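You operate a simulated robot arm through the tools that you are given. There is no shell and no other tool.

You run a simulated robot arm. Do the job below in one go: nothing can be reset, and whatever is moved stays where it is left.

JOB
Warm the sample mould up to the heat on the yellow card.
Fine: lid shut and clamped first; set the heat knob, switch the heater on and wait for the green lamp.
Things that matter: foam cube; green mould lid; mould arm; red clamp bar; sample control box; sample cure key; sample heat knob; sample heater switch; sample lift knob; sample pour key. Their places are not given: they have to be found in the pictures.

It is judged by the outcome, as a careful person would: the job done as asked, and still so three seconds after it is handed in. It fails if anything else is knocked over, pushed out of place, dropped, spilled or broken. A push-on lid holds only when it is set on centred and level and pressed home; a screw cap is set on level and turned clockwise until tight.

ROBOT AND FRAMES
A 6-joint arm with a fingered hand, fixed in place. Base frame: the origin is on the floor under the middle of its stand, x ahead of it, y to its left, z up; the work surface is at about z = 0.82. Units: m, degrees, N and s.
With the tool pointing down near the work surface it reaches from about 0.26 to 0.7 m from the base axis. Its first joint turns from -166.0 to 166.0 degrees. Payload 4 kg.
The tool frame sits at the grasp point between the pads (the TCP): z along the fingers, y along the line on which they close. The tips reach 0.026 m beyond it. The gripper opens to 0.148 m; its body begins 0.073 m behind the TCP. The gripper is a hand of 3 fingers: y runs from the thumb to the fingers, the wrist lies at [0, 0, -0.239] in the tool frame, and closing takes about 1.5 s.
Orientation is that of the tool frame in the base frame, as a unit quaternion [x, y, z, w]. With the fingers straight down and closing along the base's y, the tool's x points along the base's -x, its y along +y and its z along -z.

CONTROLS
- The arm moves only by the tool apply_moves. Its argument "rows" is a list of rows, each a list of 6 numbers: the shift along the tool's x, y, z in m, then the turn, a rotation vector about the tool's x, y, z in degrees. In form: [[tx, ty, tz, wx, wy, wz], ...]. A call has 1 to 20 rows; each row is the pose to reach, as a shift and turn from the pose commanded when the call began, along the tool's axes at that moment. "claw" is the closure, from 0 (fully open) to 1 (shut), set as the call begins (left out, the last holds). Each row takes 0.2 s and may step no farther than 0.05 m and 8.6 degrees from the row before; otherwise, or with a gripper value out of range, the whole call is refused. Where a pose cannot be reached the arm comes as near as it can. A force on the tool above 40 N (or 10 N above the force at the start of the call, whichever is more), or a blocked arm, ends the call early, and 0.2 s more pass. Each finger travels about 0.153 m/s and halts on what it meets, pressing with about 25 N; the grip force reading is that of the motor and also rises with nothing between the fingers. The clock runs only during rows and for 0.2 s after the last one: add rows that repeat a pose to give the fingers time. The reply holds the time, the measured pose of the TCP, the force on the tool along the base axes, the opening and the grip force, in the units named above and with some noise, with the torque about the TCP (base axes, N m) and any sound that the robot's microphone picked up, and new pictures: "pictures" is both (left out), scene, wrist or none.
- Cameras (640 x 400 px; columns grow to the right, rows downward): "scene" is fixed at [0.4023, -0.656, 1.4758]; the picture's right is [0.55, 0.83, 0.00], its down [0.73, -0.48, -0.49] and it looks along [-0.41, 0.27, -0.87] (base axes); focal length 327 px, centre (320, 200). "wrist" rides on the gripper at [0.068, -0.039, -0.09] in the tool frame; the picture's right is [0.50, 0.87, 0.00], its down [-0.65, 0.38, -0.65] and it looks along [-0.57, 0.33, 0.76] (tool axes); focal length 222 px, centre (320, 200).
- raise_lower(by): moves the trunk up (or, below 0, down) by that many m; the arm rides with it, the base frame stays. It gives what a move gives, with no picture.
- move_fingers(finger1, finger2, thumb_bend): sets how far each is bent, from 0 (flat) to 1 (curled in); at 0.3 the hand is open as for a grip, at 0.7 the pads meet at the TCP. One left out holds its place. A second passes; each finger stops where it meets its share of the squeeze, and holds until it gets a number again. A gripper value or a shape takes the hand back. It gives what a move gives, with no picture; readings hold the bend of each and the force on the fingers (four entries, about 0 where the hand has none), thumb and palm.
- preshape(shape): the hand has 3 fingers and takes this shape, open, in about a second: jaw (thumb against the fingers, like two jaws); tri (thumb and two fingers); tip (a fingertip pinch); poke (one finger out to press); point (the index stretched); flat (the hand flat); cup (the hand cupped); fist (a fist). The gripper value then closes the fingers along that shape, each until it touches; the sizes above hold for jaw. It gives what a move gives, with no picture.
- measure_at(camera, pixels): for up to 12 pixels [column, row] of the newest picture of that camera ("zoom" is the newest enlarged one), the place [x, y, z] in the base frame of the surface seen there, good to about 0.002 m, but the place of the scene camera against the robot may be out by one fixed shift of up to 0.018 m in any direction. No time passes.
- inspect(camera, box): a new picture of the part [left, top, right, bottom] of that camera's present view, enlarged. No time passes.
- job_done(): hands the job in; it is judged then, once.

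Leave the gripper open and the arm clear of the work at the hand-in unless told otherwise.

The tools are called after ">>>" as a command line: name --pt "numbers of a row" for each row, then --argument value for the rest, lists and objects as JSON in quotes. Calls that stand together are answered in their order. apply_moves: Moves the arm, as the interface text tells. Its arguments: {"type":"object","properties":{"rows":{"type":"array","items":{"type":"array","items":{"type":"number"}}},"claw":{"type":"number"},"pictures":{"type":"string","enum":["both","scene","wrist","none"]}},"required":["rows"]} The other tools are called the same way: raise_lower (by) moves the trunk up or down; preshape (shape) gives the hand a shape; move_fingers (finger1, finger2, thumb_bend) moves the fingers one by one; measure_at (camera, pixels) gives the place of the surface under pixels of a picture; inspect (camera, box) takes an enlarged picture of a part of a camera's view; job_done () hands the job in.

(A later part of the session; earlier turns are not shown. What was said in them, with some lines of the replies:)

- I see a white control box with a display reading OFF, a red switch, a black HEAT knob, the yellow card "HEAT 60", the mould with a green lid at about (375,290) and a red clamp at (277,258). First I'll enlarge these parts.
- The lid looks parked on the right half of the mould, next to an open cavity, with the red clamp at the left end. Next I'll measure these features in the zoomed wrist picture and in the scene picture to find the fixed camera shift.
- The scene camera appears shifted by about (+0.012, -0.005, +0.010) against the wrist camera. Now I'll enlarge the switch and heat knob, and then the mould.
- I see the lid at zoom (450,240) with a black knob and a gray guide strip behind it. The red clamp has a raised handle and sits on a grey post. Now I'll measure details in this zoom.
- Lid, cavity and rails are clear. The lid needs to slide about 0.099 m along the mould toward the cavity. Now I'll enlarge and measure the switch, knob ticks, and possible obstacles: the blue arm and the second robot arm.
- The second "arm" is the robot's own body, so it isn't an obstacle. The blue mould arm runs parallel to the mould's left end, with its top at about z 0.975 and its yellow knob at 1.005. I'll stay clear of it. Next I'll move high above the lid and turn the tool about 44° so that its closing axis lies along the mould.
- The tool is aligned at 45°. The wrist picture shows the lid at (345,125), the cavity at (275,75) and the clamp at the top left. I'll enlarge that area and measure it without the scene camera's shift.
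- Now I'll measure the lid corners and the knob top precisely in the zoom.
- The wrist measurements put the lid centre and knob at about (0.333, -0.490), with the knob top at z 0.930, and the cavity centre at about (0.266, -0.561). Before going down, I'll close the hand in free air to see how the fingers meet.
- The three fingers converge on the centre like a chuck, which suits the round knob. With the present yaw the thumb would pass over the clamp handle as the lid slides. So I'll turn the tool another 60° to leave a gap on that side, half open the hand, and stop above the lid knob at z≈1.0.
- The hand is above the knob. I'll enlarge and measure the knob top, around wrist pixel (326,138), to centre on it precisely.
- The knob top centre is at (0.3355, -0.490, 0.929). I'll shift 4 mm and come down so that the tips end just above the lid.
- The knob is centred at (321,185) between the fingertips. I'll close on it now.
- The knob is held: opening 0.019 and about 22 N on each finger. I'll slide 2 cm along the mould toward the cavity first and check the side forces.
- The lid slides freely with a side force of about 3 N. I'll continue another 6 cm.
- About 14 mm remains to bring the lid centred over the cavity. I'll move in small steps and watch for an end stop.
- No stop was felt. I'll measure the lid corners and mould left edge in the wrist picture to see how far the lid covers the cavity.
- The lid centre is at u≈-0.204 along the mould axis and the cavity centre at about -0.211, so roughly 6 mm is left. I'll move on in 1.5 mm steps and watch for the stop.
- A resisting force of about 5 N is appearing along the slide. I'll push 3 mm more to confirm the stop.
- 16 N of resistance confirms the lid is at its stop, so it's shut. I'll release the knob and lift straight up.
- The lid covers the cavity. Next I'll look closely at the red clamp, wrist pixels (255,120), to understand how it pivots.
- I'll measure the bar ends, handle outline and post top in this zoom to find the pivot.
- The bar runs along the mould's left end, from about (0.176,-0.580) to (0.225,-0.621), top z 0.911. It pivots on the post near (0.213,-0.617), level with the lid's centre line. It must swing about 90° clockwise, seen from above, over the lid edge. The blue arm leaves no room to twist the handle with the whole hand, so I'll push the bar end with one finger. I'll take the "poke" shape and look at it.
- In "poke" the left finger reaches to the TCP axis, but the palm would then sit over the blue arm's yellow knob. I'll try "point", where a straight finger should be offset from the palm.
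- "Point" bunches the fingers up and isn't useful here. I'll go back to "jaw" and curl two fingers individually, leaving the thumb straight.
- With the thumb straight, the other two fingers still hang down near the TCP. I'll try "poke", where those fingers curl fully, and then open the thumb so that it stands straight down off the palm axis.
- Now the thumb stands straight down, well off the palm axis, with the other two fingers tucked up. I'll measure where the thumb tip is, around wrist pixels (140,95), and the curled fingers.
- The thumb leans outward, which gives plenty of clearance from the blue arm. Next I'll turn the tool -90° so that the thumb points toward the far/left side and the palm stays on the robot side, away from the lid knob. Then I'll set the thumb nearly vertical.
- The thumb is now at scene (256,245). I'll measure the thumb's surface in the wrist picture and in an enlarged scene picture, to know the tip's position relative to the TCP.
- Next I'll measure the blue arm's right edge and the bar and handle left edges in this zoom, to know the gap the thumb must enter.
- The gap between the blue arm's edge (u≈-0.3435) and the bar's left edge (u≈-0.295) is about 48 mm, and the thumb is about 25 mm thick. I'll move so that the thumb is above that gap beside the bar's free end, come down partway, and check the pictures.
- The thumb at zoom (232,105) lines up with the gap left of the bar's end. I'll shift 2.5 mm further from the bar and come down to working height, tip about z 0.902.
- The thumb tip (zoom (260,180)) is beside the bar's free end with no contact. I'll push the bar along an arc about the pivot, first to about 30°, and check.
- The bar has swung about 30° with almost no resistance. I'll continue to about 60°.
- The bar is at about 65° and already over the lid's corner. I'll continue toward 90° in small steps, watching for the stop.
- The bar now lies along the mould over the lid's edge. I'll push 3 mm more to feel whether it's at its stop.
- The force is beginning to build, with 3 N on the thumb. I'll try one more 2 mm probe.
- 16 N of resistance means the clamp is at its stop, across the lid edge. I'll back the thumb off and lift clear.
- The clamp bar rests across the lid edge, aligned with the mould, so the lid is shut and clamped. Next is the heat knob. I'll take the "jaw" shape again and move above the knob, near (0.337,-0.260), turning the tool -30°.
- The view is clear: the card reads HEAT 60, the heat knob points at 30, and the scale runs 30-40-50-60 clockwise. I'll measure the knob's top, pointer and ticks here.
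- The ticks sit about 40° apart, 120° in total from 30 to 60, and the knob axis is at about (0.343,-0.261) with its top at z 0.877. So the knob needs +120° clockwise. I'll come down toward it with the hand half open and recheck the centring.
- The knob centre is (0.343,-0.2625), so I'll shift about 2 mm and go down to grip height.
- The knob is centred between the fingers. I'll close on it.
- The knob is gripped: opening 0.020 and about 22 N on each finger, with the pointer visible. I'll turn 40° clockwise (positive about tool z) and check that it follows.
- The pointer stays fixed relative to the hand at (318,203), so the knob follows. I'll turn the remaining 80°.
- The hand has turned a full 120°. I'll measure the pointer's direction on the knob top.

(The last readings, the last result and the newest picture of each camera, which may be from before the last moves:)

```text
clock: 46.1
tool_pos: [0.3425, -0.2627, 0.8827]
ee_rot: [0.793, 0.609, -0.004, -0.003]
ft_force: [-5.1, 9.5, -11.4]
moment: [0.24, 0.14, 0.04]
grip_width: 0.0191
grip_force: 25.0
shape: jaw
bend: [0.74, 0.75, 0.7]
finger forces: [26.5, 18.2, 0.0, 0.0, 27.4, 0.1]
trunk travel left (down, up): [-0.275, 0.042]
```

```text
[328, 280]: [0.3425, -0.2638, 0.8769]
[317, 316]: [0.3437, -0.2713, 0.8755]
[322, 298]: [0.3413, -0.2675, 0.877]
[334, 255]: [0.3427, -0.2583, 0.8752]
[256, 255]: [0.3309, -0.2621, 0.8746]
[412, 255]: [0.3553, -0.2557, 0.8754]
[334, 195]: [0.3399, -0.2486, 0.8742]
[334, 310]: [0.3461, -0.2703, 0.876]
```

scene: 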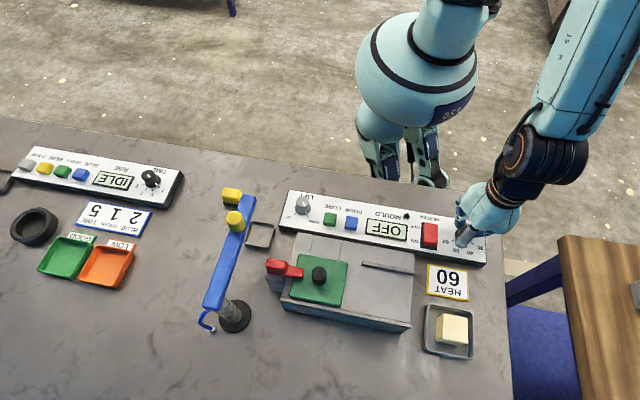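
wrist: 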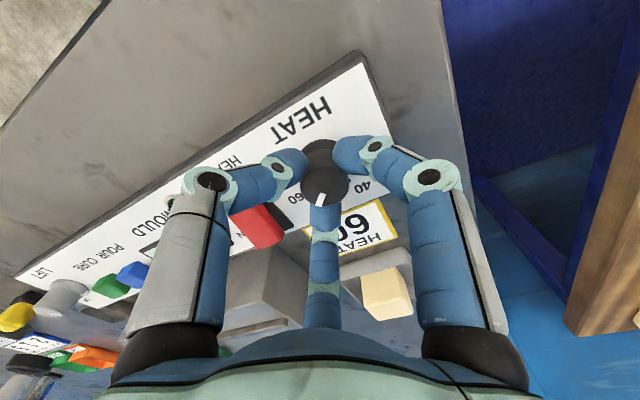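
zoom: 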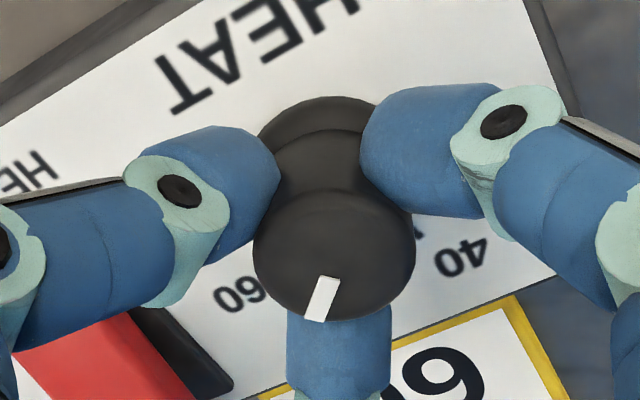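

The direction readings are noisy at this range. I'll release the knob, lift, and look at the pointer against the 60 tick.

>>> apply_moves --pt "0 0 0 0 0 0" --pt "0 0 0 0 0 0" --pt "0 0 0 0 0 0" --pt "0 0 -0.02 0 0 0" --pt "0 0 -0.05 0 0 0" --pt "0 0 -0.08 0 0 0" --pt "0 0 -0.08 0 0 0" --claw 0.45 --pictures "both"

>>> inspect --camera "wrist" --box '[250, 60, 410, 180]'

>>> inspect --camera "scene" --box '[400, 205, 500, 270]'

```text
clock: 47.7
tool_pos: [0.3436, -0.264, 0.9609]
ee_rot: [0.793, 0.61, -0.002, -0.002]
ft_force: [-0.6, 0.0, -0.6]
moment: [0.01, -0.03, 0.02]
grip_width: 0.0808
grip_force: 0.1
shape: jaw
bend: [0.34, 0.34, 0.7]
finger forces: [0.0, 0.1, 0.0, 0.1, 0.1, 0.0]
trunk travel left (down, up): [-0.275, 0.042]
```

scene: 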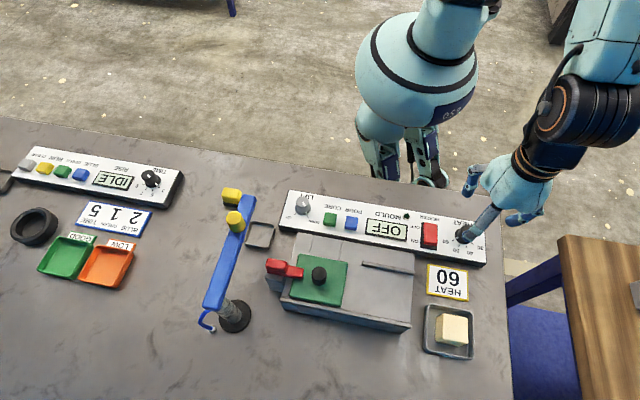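
wrist: 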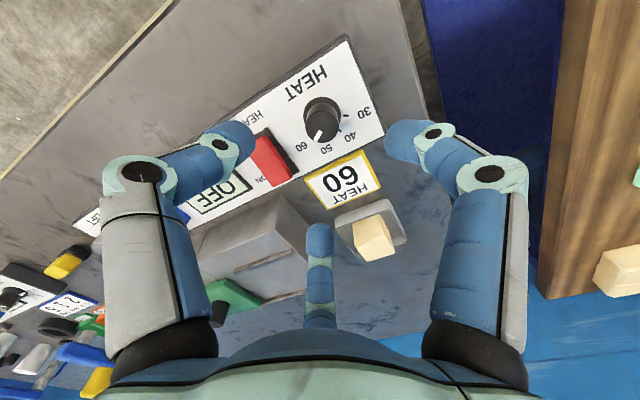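

```text
3.33 times, centred on (330, 120) of wrist
```

zoom: 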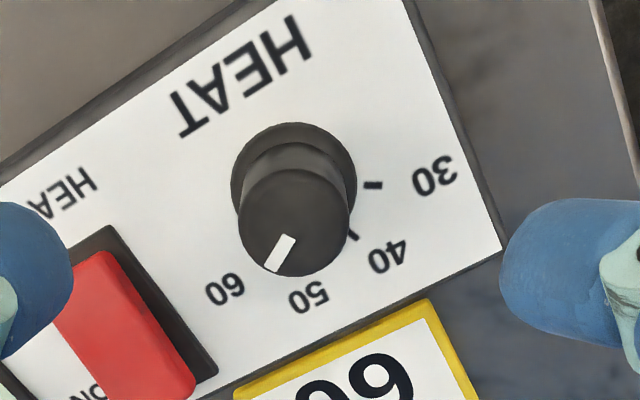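

```text
6.15 times, centred on (450, 238) of scene
```

zoom: 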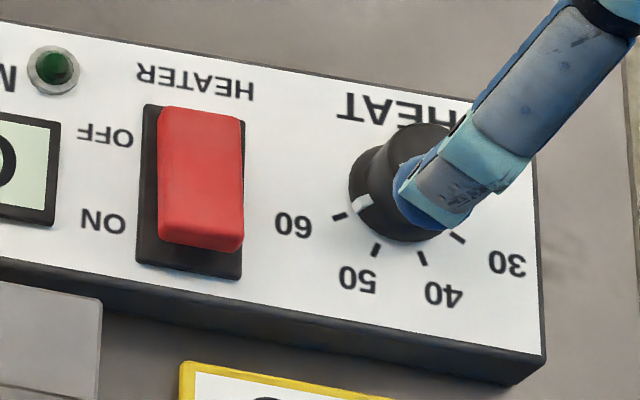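

The pointer is close to 60. By the camera geometry, 60 should appear about 31° left of straight down in this picture, and I read about 28–30°. I'll enlarge it more for precision.

>>> inspect --camera "wrist" --box '[295, 90, 355, 150]'

>>> inspect --camera "scene" --box '[445, 215, 485, 250]'

```text
6.67 times, centred on (325, 120) of wrist
```

zoom: 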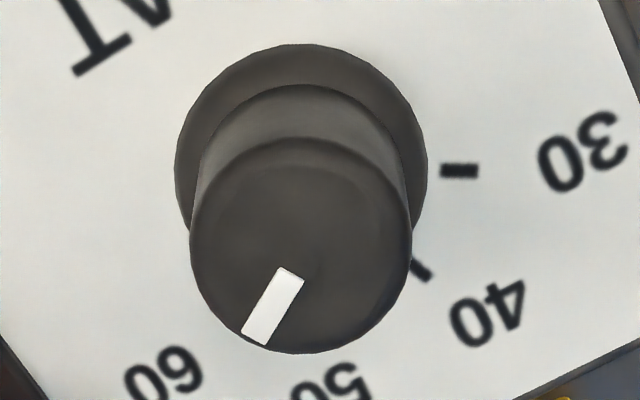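

```text
11.43 times, centred on (465, 232) of scene
```

zoom: 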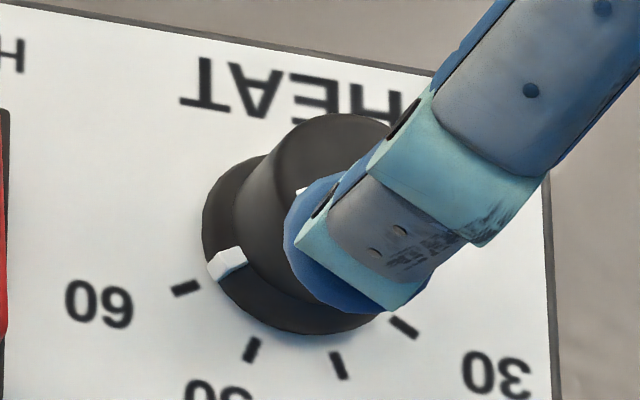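

The pointer may be 2–4° short of 60. The scene camera's enlarged view is sharp, so I'll move the hand out of its line of sight and compare pointer and tick precisely.

>>> apply_moves --pt "0.02 -0.034 -0.02 0 0 0" --pt "0.04 -0.069 -0.03 0 0 0" --pt "0.06 -0.104 -0.04 0 0 0" --pt "0.06 -0.104 -0.04 0 0 0" --pictures "scene"

>>> inspect --camera "scene" --box '[445, 215, 485, 250]'

```text
clock: 48.7
tool_pos: [0.2584, -0.1786, 1.0018]
ee_rot: [0.793, 0.609, -0.003, -0.003]
ft_force: [-0.1, 0.2, 1.7]
moment: [-0.01, 0.03, -0.02]
grip_width: 0.0809
grip_force: 0.0
shape: jaw
bend: [0.34, 0.34, 0.7]
finger forces: [0.1, 0.0, 0.0, 0.0, 0.0, 0.0]
trunk travel left (down, up): [-0.275, 0.042]
```

scene: 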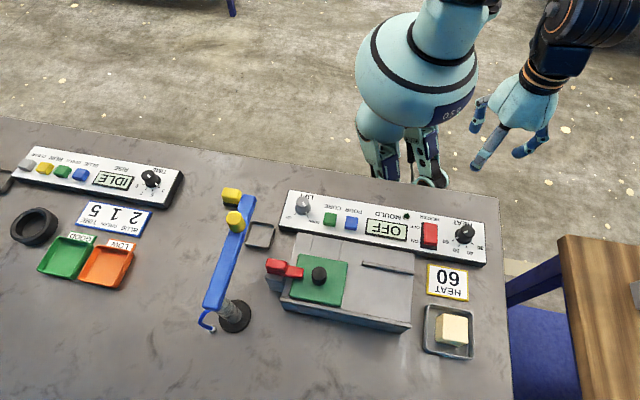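

```text
11.43 times, centred on (465, 232) of scene
```

zoom: 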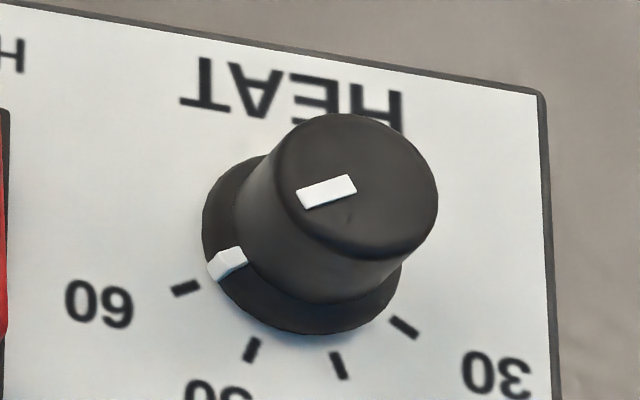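

From the exact scene-camera geometry, a pointer at 60 should appear at 18.4° below left on the knob top. I read 17.9°, so the knob is at 60 within about half a degree. Next is the heater switch: a red rocker with its ON end raised on the far side. I'll take the "poke" shape, turn -90°, and move above the switch.

>>> preshape --shape "poke"

>>> apply_moves --pt "-0.012 0.008 0 0 0 -8.2" --pt "-0.024 0.0165 0 0 0 -16.4" --pt "-0.036 0.025 0 0 0 -24.6" --pt "-0.048 0.033 0 0 0 -32.8" --pt "-0.06 0.041 0 0 0 -41" --pt "-0.072 0.05 0 0 0 -49.2" --pt "-0.084 0.058 0 0 0 -57.4" --pt "-0.096 0.066 0.01 0 0 -65.6" --pt "-0.108 0.074 0.02 0 0 -73.8" --pt "-0.12 0.082 0.025 0 0 -82" --pt "-0.1314 0.0902 0.03 0 0 -90" --pt "-0.1314 0.0902 0.03 0 0 -90" --pictures "both"

>>> inspect --camera "wrist" --box '[220, 80, 400, 240]'

```text
clock: 49.6
tool_pos: [0.2578, -0.1774, 1.0021]
ee_rot: [0.793, 0.609, -0.003, -0.003]
ft_force: [-0.2, 0.6, 0.7]
moment: [0.0, 0.04, -0.01]
grip_width: 0.0
grip_force: 0.0
shape: poke
bend: [1.0, 1.0, 0.4]
finger forces: [0.0, 0.0, 0.0, 0.0, 0.1, 0.0]
trunk travel left (down, up): [-0.275, 0.042]
```

```text
clock: 52.2
tool_pos: [0.3121, -0.3298, 0.9744]
ee_rot: [0.129, 0.992, 0.0, -0.004]
ft_force: [-0.4, 0.7, 0.5]
moment: [-0.01, -0.02, -0.03]
grip_width: 0.0
grip_force: 0.0
shape: poke
bend: [1.0, 1.0, 0.4]
finger forces: [0.1, 0.0, 0.0, 0.0, 0.0, 0.1]
trunk travel left (down, up): [-0.275, 0.042]
```

scene: 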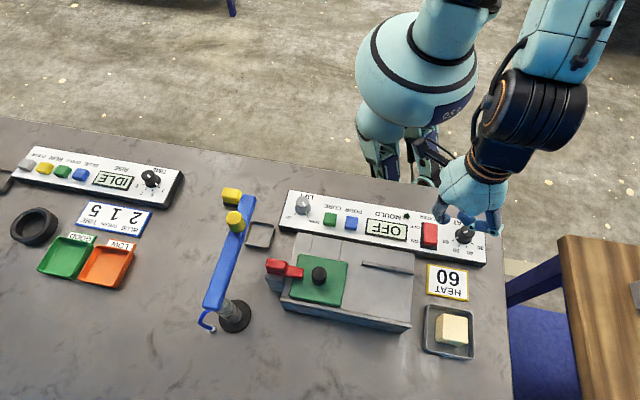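
wrist: 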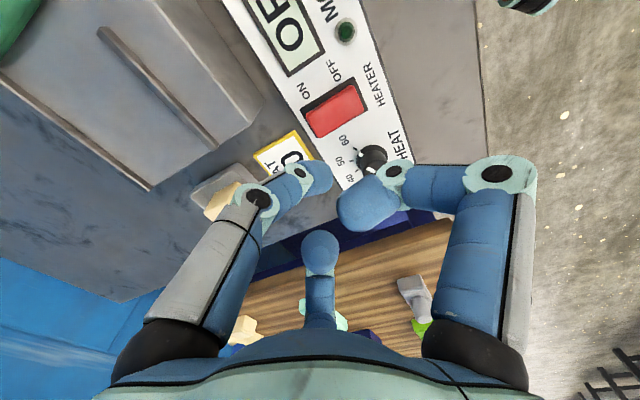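

```text
2.50 times, centred on (310, 160) of wrist
```

zoom: 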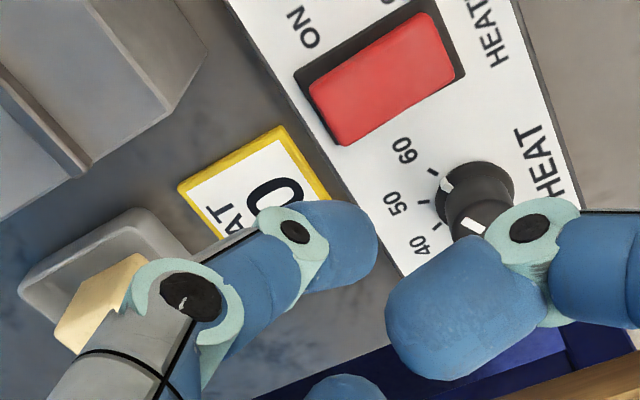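

I'll measure the rocker corners and the poking thumb tip in this zoom.

>>> measure_at --camera "zoom" --pixels '[[316, 92], [422, 18], [450, 68], [342, 140], [380, 80], [335, 112], [345, 105], [330, 220], [360, 240], [375, 230], [345, 260], [320, 290]]'

>>> inspect --camera "scene" --box '[400, 200, 480, 265]'

```text
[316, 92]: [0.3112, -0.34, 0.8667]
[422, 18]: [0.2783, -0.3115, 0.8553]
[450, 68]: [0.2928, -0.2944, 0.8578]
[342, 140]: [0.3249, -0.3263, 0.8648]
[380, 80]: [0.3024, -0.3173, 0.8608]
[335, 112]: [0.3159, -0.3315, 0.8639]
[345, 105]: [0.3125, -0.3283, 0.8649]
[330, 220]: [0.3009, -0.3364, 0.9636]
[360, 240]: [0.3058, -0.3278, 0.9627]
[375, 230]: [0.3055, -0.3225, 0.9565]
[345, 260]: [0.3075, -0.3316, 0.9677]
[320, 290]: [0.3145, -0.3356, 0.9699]
```

```text
6.15 times, centred on (440, 232) of scene
```

zoom: 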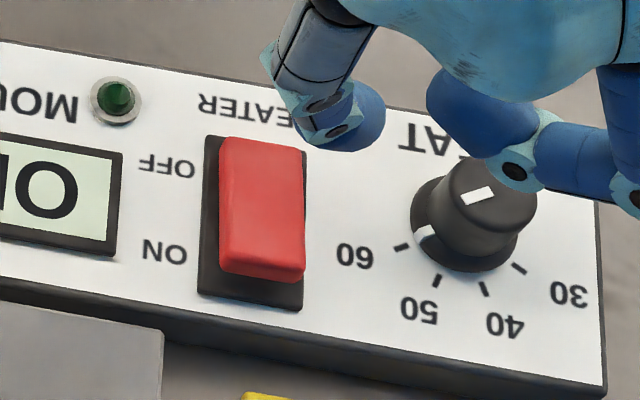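

The ON end of the rocker (about (0.316,-0.331), z 0.865) is raised and the OFF end is down. The thumb tip is above the press point, so I'll go down to just above it.

>>> apply_moves --pt "0 0 0.03 0 0 0" --pt "0 0 0.06 0 0 0" --pt "0 0 0.078 0 0 0" --pt "0 0 0.078 0 0 0" --pictures "both"

>>> inspect --camera "scene" --box '[400, 200, 480, 265]'

```text
clock: 53.2
tool_pos: [0.3101, -0.3295, 0.8945]
ee_rot: [0.13, 0.992, 0.0, -0.004]
ft_force: [-0.6, -0.4, 0.2]
moment: [0.02, 0.06, -0.03]
grip_width: 0.0001
grip_force: 0.0
shape: poke
bend: [1.0, 1.0, 0.4]
finger forces: [0.0, 0.1, 0.1, 0.1, 0.1, 0.1]
trunk travel left (down, up): [-0.275, 0.042]
```

scene: 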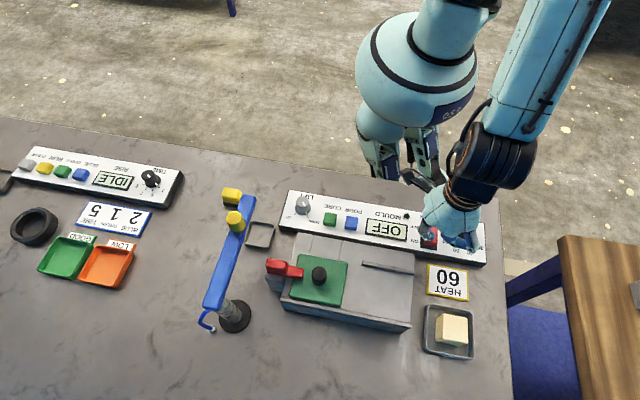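
wrist: 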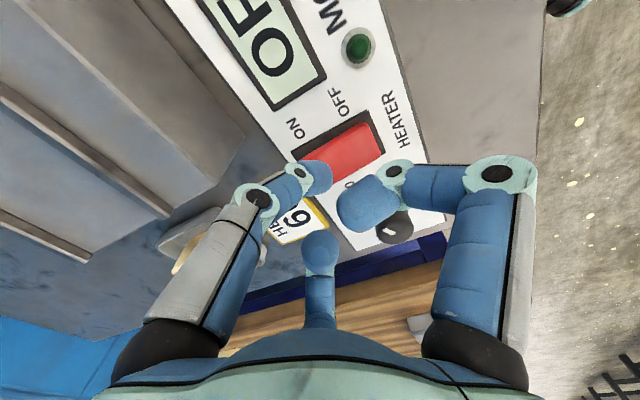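

```text
6.15 times, centred on (440, 232) of scene
```

zoom: 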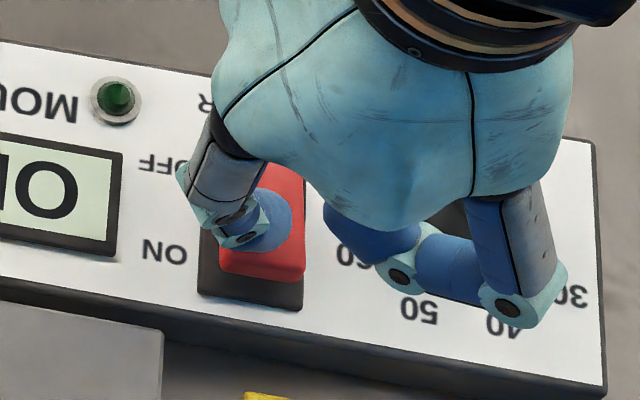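

The tip is over the ON half of the rocker. I'll shift 2 mm further toward the ON end and press down in small steps.

>>> apply_moves --pt "-0.0017 -0.001 0.003 0 0 0" --pt "-0.0017 -0.001 0.006 0 0 0" --pt "-0.0017 -0.001 0.009 0 0 0" --pt "-0.0017 -0.001 0.012 0 0 0" --pt "-0.0017 -0.001 0.014 0 0 0" --pictures "both"

>>> inspect --camera "scene" --box '[360, 195, 480, 265]'

```text
clock: 54.4
tool_pos: [0.313, -0.3333, 0.8838]
ee_rot: [0.129, 0.992, -0.005, 0.002]
ft_force: [-0.3, -2.3, 23.0]
moment: [-0.04, 0.08, 0.0]
grip_width: 0.0001
grip_force: 0.2
shape: poke
bend: [1.0, 1.0, 0.91]
finger forces: [0.1, 0.1, 0.1, 0.0, 22.8, 0.0]
trunk travel left (down, up): [-0.275, 0.042]
stopped in row 5: the force on the tool passed its limit at 43 N (the readings are from after the stop); the commanded pose is now the measured one
```

scene: 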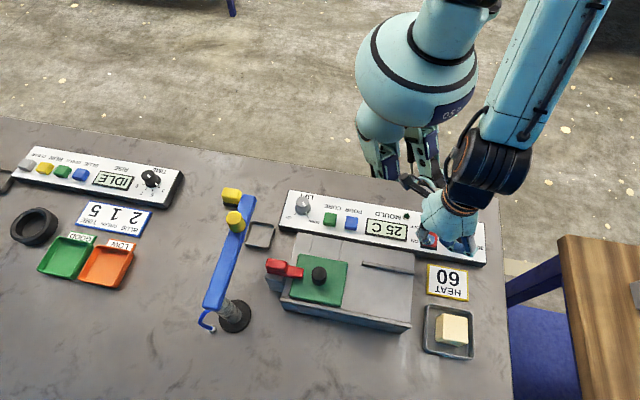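
wrist: 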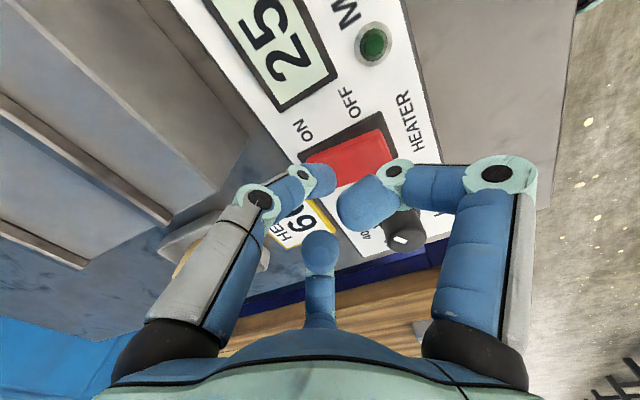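

```text
5.33 times, centred on (420, 230) of scene
```

zoom: 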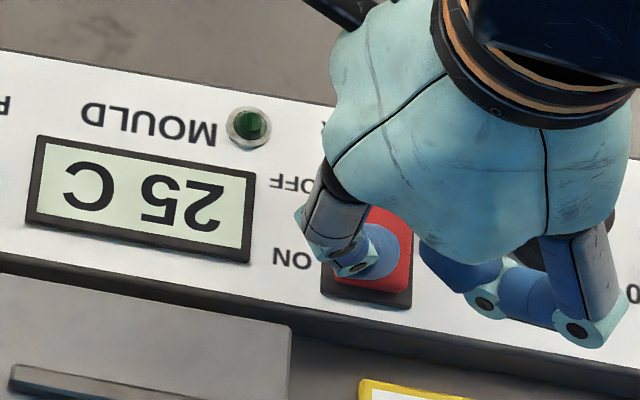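

The display now reads 25 C: the heater is on, and the press bottomed out. I'll lift straight up off the switch.

>>> apply_moves --pt "0 0 -0.01 0 0 0" --pt "0 0 -0.03 0 0 0" --pt "0 0 -0.06 0 0 0" --pt "0 0 -0.1 0 0 0" --pt "0 0 -0.13 0 0 0" --pictures "both"

>>> inspect --camera "scene" --box '[360, 195, 490, 275]'

```text
clock: 55.6
tool_pos: [0.3145, -0.3335, 1.0122]
ee_rot: [0.129, 0.992, -0.003, -0.001]
ft_force: [0.3, 0.8, -0.2]
moment: [0.02, 0.0, 0.0]
grip_width: 0.0
grip_force: 0.1
shape: poke
bend: [1.0, 1.0, 0.4]
finger forces: [0.0, 0.0, 0.0, 0.0, 0.0, 0.0]
trunk travel left (down, up): [-0.275, 0.042]
```

scene: 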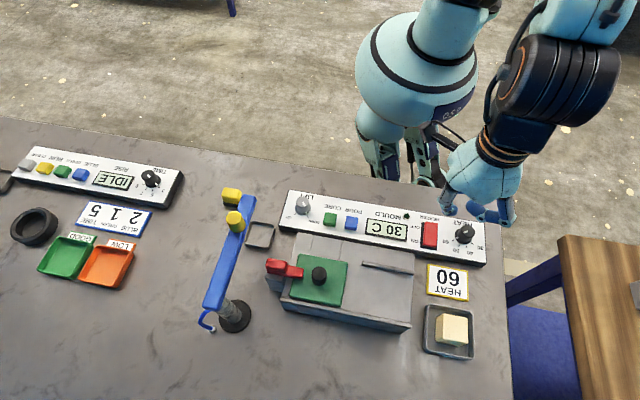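
wrist: 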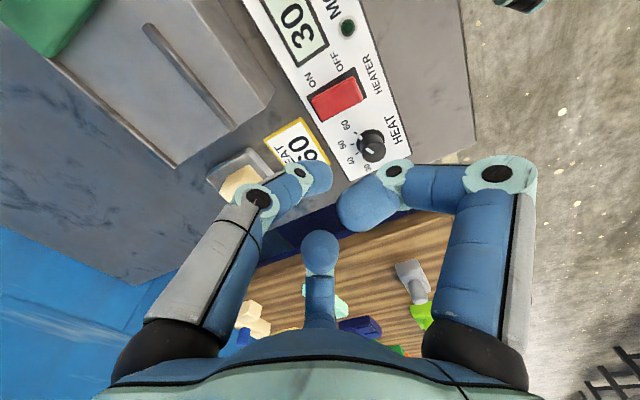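

```text
4.92 times, centred on (425, 235) of scene
```

zoom: 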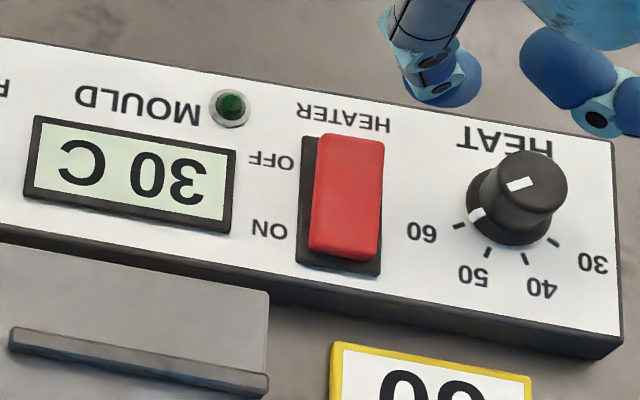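

The heater is on and the display is climbing, now 30 C. I'll open the hand, retreat clear of the work, and wait for the green lamp.

>>> preshape --shape "jaw"

>>> apply_moves --pt "0.02 0.018 -0.03 0 0 0" --pt "0.045 0.042 -0.055 0 0 0" --pt "0.07 0.065 -0.08 0 0 0" --pt "0.095 0.09 -0.1 0 0 0" --pt "0.116 0.107 -0.108 0 0 0" --pt "0.116 0.107 -0.108 0 0 0" --pt "0.116 0.107 -0.108 0 0 0" --pt "0.116 0.107 -0.108 0 0 0" --pt "0.116 0.107 -0.108 0 0 0" --pt "0.116 0.107 -0.108 0 0 0" --claw 0 --pictures "scene"

>>> inspect --camera "scene" --box '[360, 195, 490, 275]'

```text
clock: 56.5
tool_pos: [0.3139, -0.3336, 1.0116]
ee_rot: [0.13, 0.991, -0.003, -0.001]
ft_force: [0.0, -0.1, -0.5]
moment: [-0.01, 0.02, 0.01]
grip_width: 0.148
grip_force: 0.2
shape: jaw
bend: [0.3, 0.3, 0.3]
finger forces: [0.1, 0.0, 0.1, 0.0, 0.0, 0.1]
trunk travel left (down, up): [-0.275, 0.042]
```

```text
clock: 58.7
tool_pos: [0.2287, -0.1974, 1.12]
ee_rot: [0.13, 0.992, -0.004, -0.002]
ft_force: [0.8, -0.6, 0.0]
moment: [-0.02, 0.0, -0.01]
grip_width: 0.1477
grip_force: 0.1
shape: jaw
bend: [0.3, 0.3, 0.3]
finger forces: [0.0, 0.1, 0.1, 0.1, 0.1, 0.0]
trunk travel left (down, up): [-0.275, 0.042]
```

scene: 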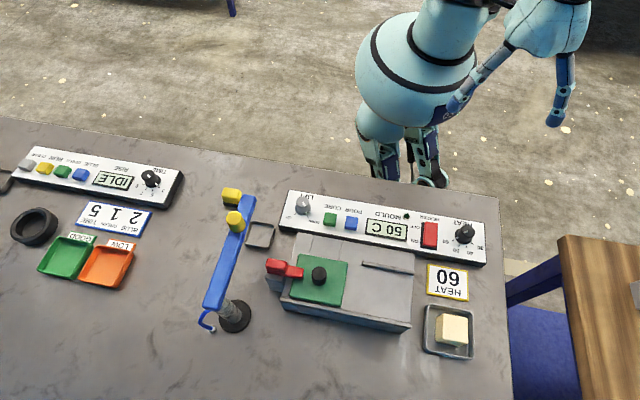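

```text
4.92 times, centred on (425, 235) of scene
```

zoom: 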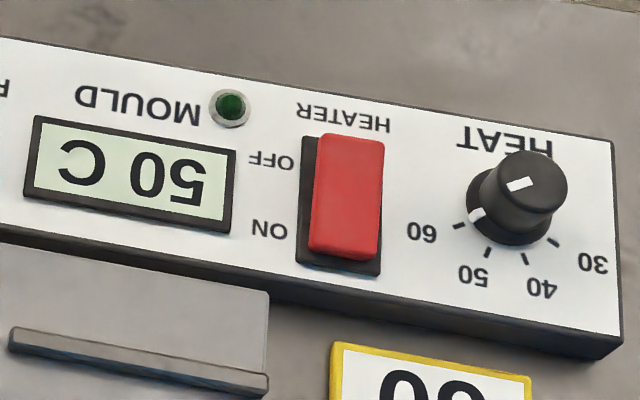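

The display reads 50 C and the lamp is still dark. The arm is clear, so I'll wait 3 seconds more.

>>> apply_moves --pt "0 0 0 0 0 0" --pt "0 0 0 0 0 0" --pt "0 0 0 0 0 0" --pt "0 0 0 0 0 0" --pt "0 0 0 0 0 0" --pt "0 0 0 0 0 0" --pt "0 0 0 0 0 0" --pt "0 0 0 0 0 0" --pt "0 0 0 0 0 0" --pt "0 0 0 0 0 0" --pt "0 0 0 0 0 0" --pt "0 0 0 0 0 0" --pt "0 0 0 0 0 0" --pt "0 0 0 0 0 0" --pt "0 0 0 0 0 0" --pictures "scene"

>>> inspect --camera "scene" --box '[360, 195, 490, 275]'

```text
clock: 61.9
tool_pos: [0.229, -0.1979, 1.1204]
ee_rot: [0.129, 0.992, -0.003, -0.001]
ft_force: [-0.6, -0.4, -0.3]
moment: [-0.02, 0.0, -0.02]
grip_width: 0.148
grip_force: 0.1
shape: jaw
bend: [0.3, 0.3, 0.3]
finger forces: [0.1, 0.0, 0.0, 0.1, 0.0, 0.1]
trunk travel left (down, up): [-0.275, 0.042]
```

scene: 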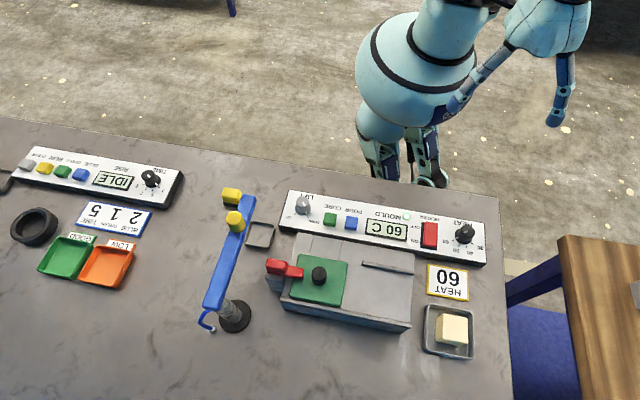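

```text
4.92 times, centred on (425, 235) of scene
```

zoom: 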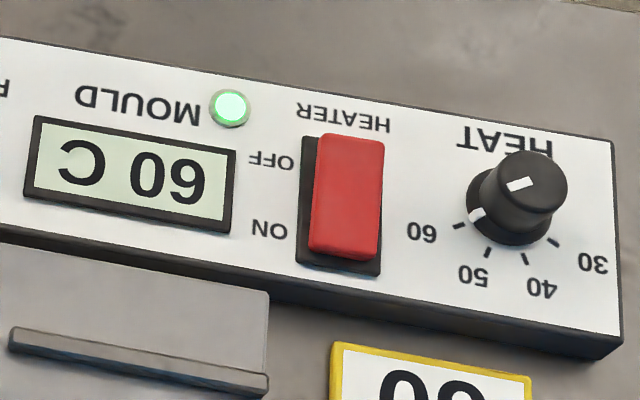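

The display reads 60 C and the green lamp is lit. I'll wait 3 more seconds to confirm it holds, and check the lid and clamp again.

>>> apply_moves --pt "0 0 0 0 0 0" --pt "0 0 0 0 0 0" --pt "0 0 0 0 0 0" --pt "0 0 0 0 0 0" --pt "0 0 0 0 0 0" --pt "0 0 0 0 0 0" --pt "0 0 0 0 0 0" --pt "0 0 0 0 0 0" --pt "0 0 0 0 0 0" --pt "0 0 0 0 0 0" --pt "0 0 0 0 0 0" --pt "0 0 0 0 0 0" --pt "0 0 0 0 0 0" --pt "0 0 0 0 0 0" --pt "0 0 0 0 0 0" --pictures "scene"

>>> inspect --camera "scene" --box '[250, 180, 490, 330]'

```text
clock: 65.1
tool_pos: [0.2291, -0.1984, 1.12]
ee_rot: [0.129, 0.992, -0.003, -0.001]
ft_force: [-0.5, 0.1, -1.3]
moment: [0.02, 0.01, 0.01]
grip_width: 0.1479
grip_force: 0.2
shape: jaw
bend: [0.3, 0.3, 0.3]
finger forces: [0.1, 0.0, 0.1, 0.0, 0.0, 0.1]
trunk travel left (down, up): [-0.275, 0.042]
```

scene: 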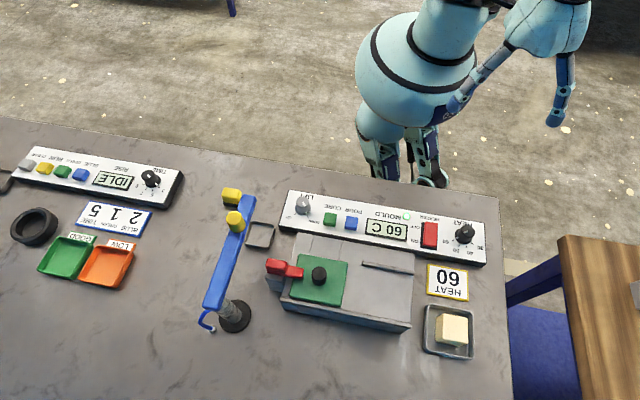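

```text
2.67 times, centred on (370, 255) of scene
```

zoom: 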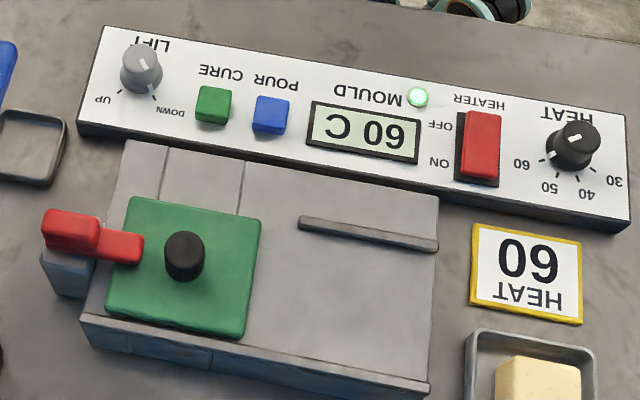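

The lid covers the cavity with the clamp bar across its edge. The knob is at 60, the heater is ON, the display holds 60 C and the green lamp is lit. The hand is open and clear of the work, and nothing else has moved, so I'm handing in.

>>> job_done

```text
The job is handed in.
```

The sample mould is warmed to 60 °C, the heat on the yellow card, and I've handed the job in.

- **Lid and clamp:** I slid the green lid over the cavity to its stop, then swung the red clamp bar across its edge to its stop before heating.
- **Heat:** I set the heat knob to 60 and switched the heater on. The display climbed from 25 °C to 60 °C and the green lamp lit. Both were unchanged about three seconds later.
- **At hand-in:** The hand is open and clear of the work. The last pictures show nothing else moved, and I didn't touch the lift knob, the cure and pour keys, the mould arm or the foam cube.

The press on the heater switch ended early when the force passed its limit, at 43 N. The switch had already gone on by then, and I saw no damage.
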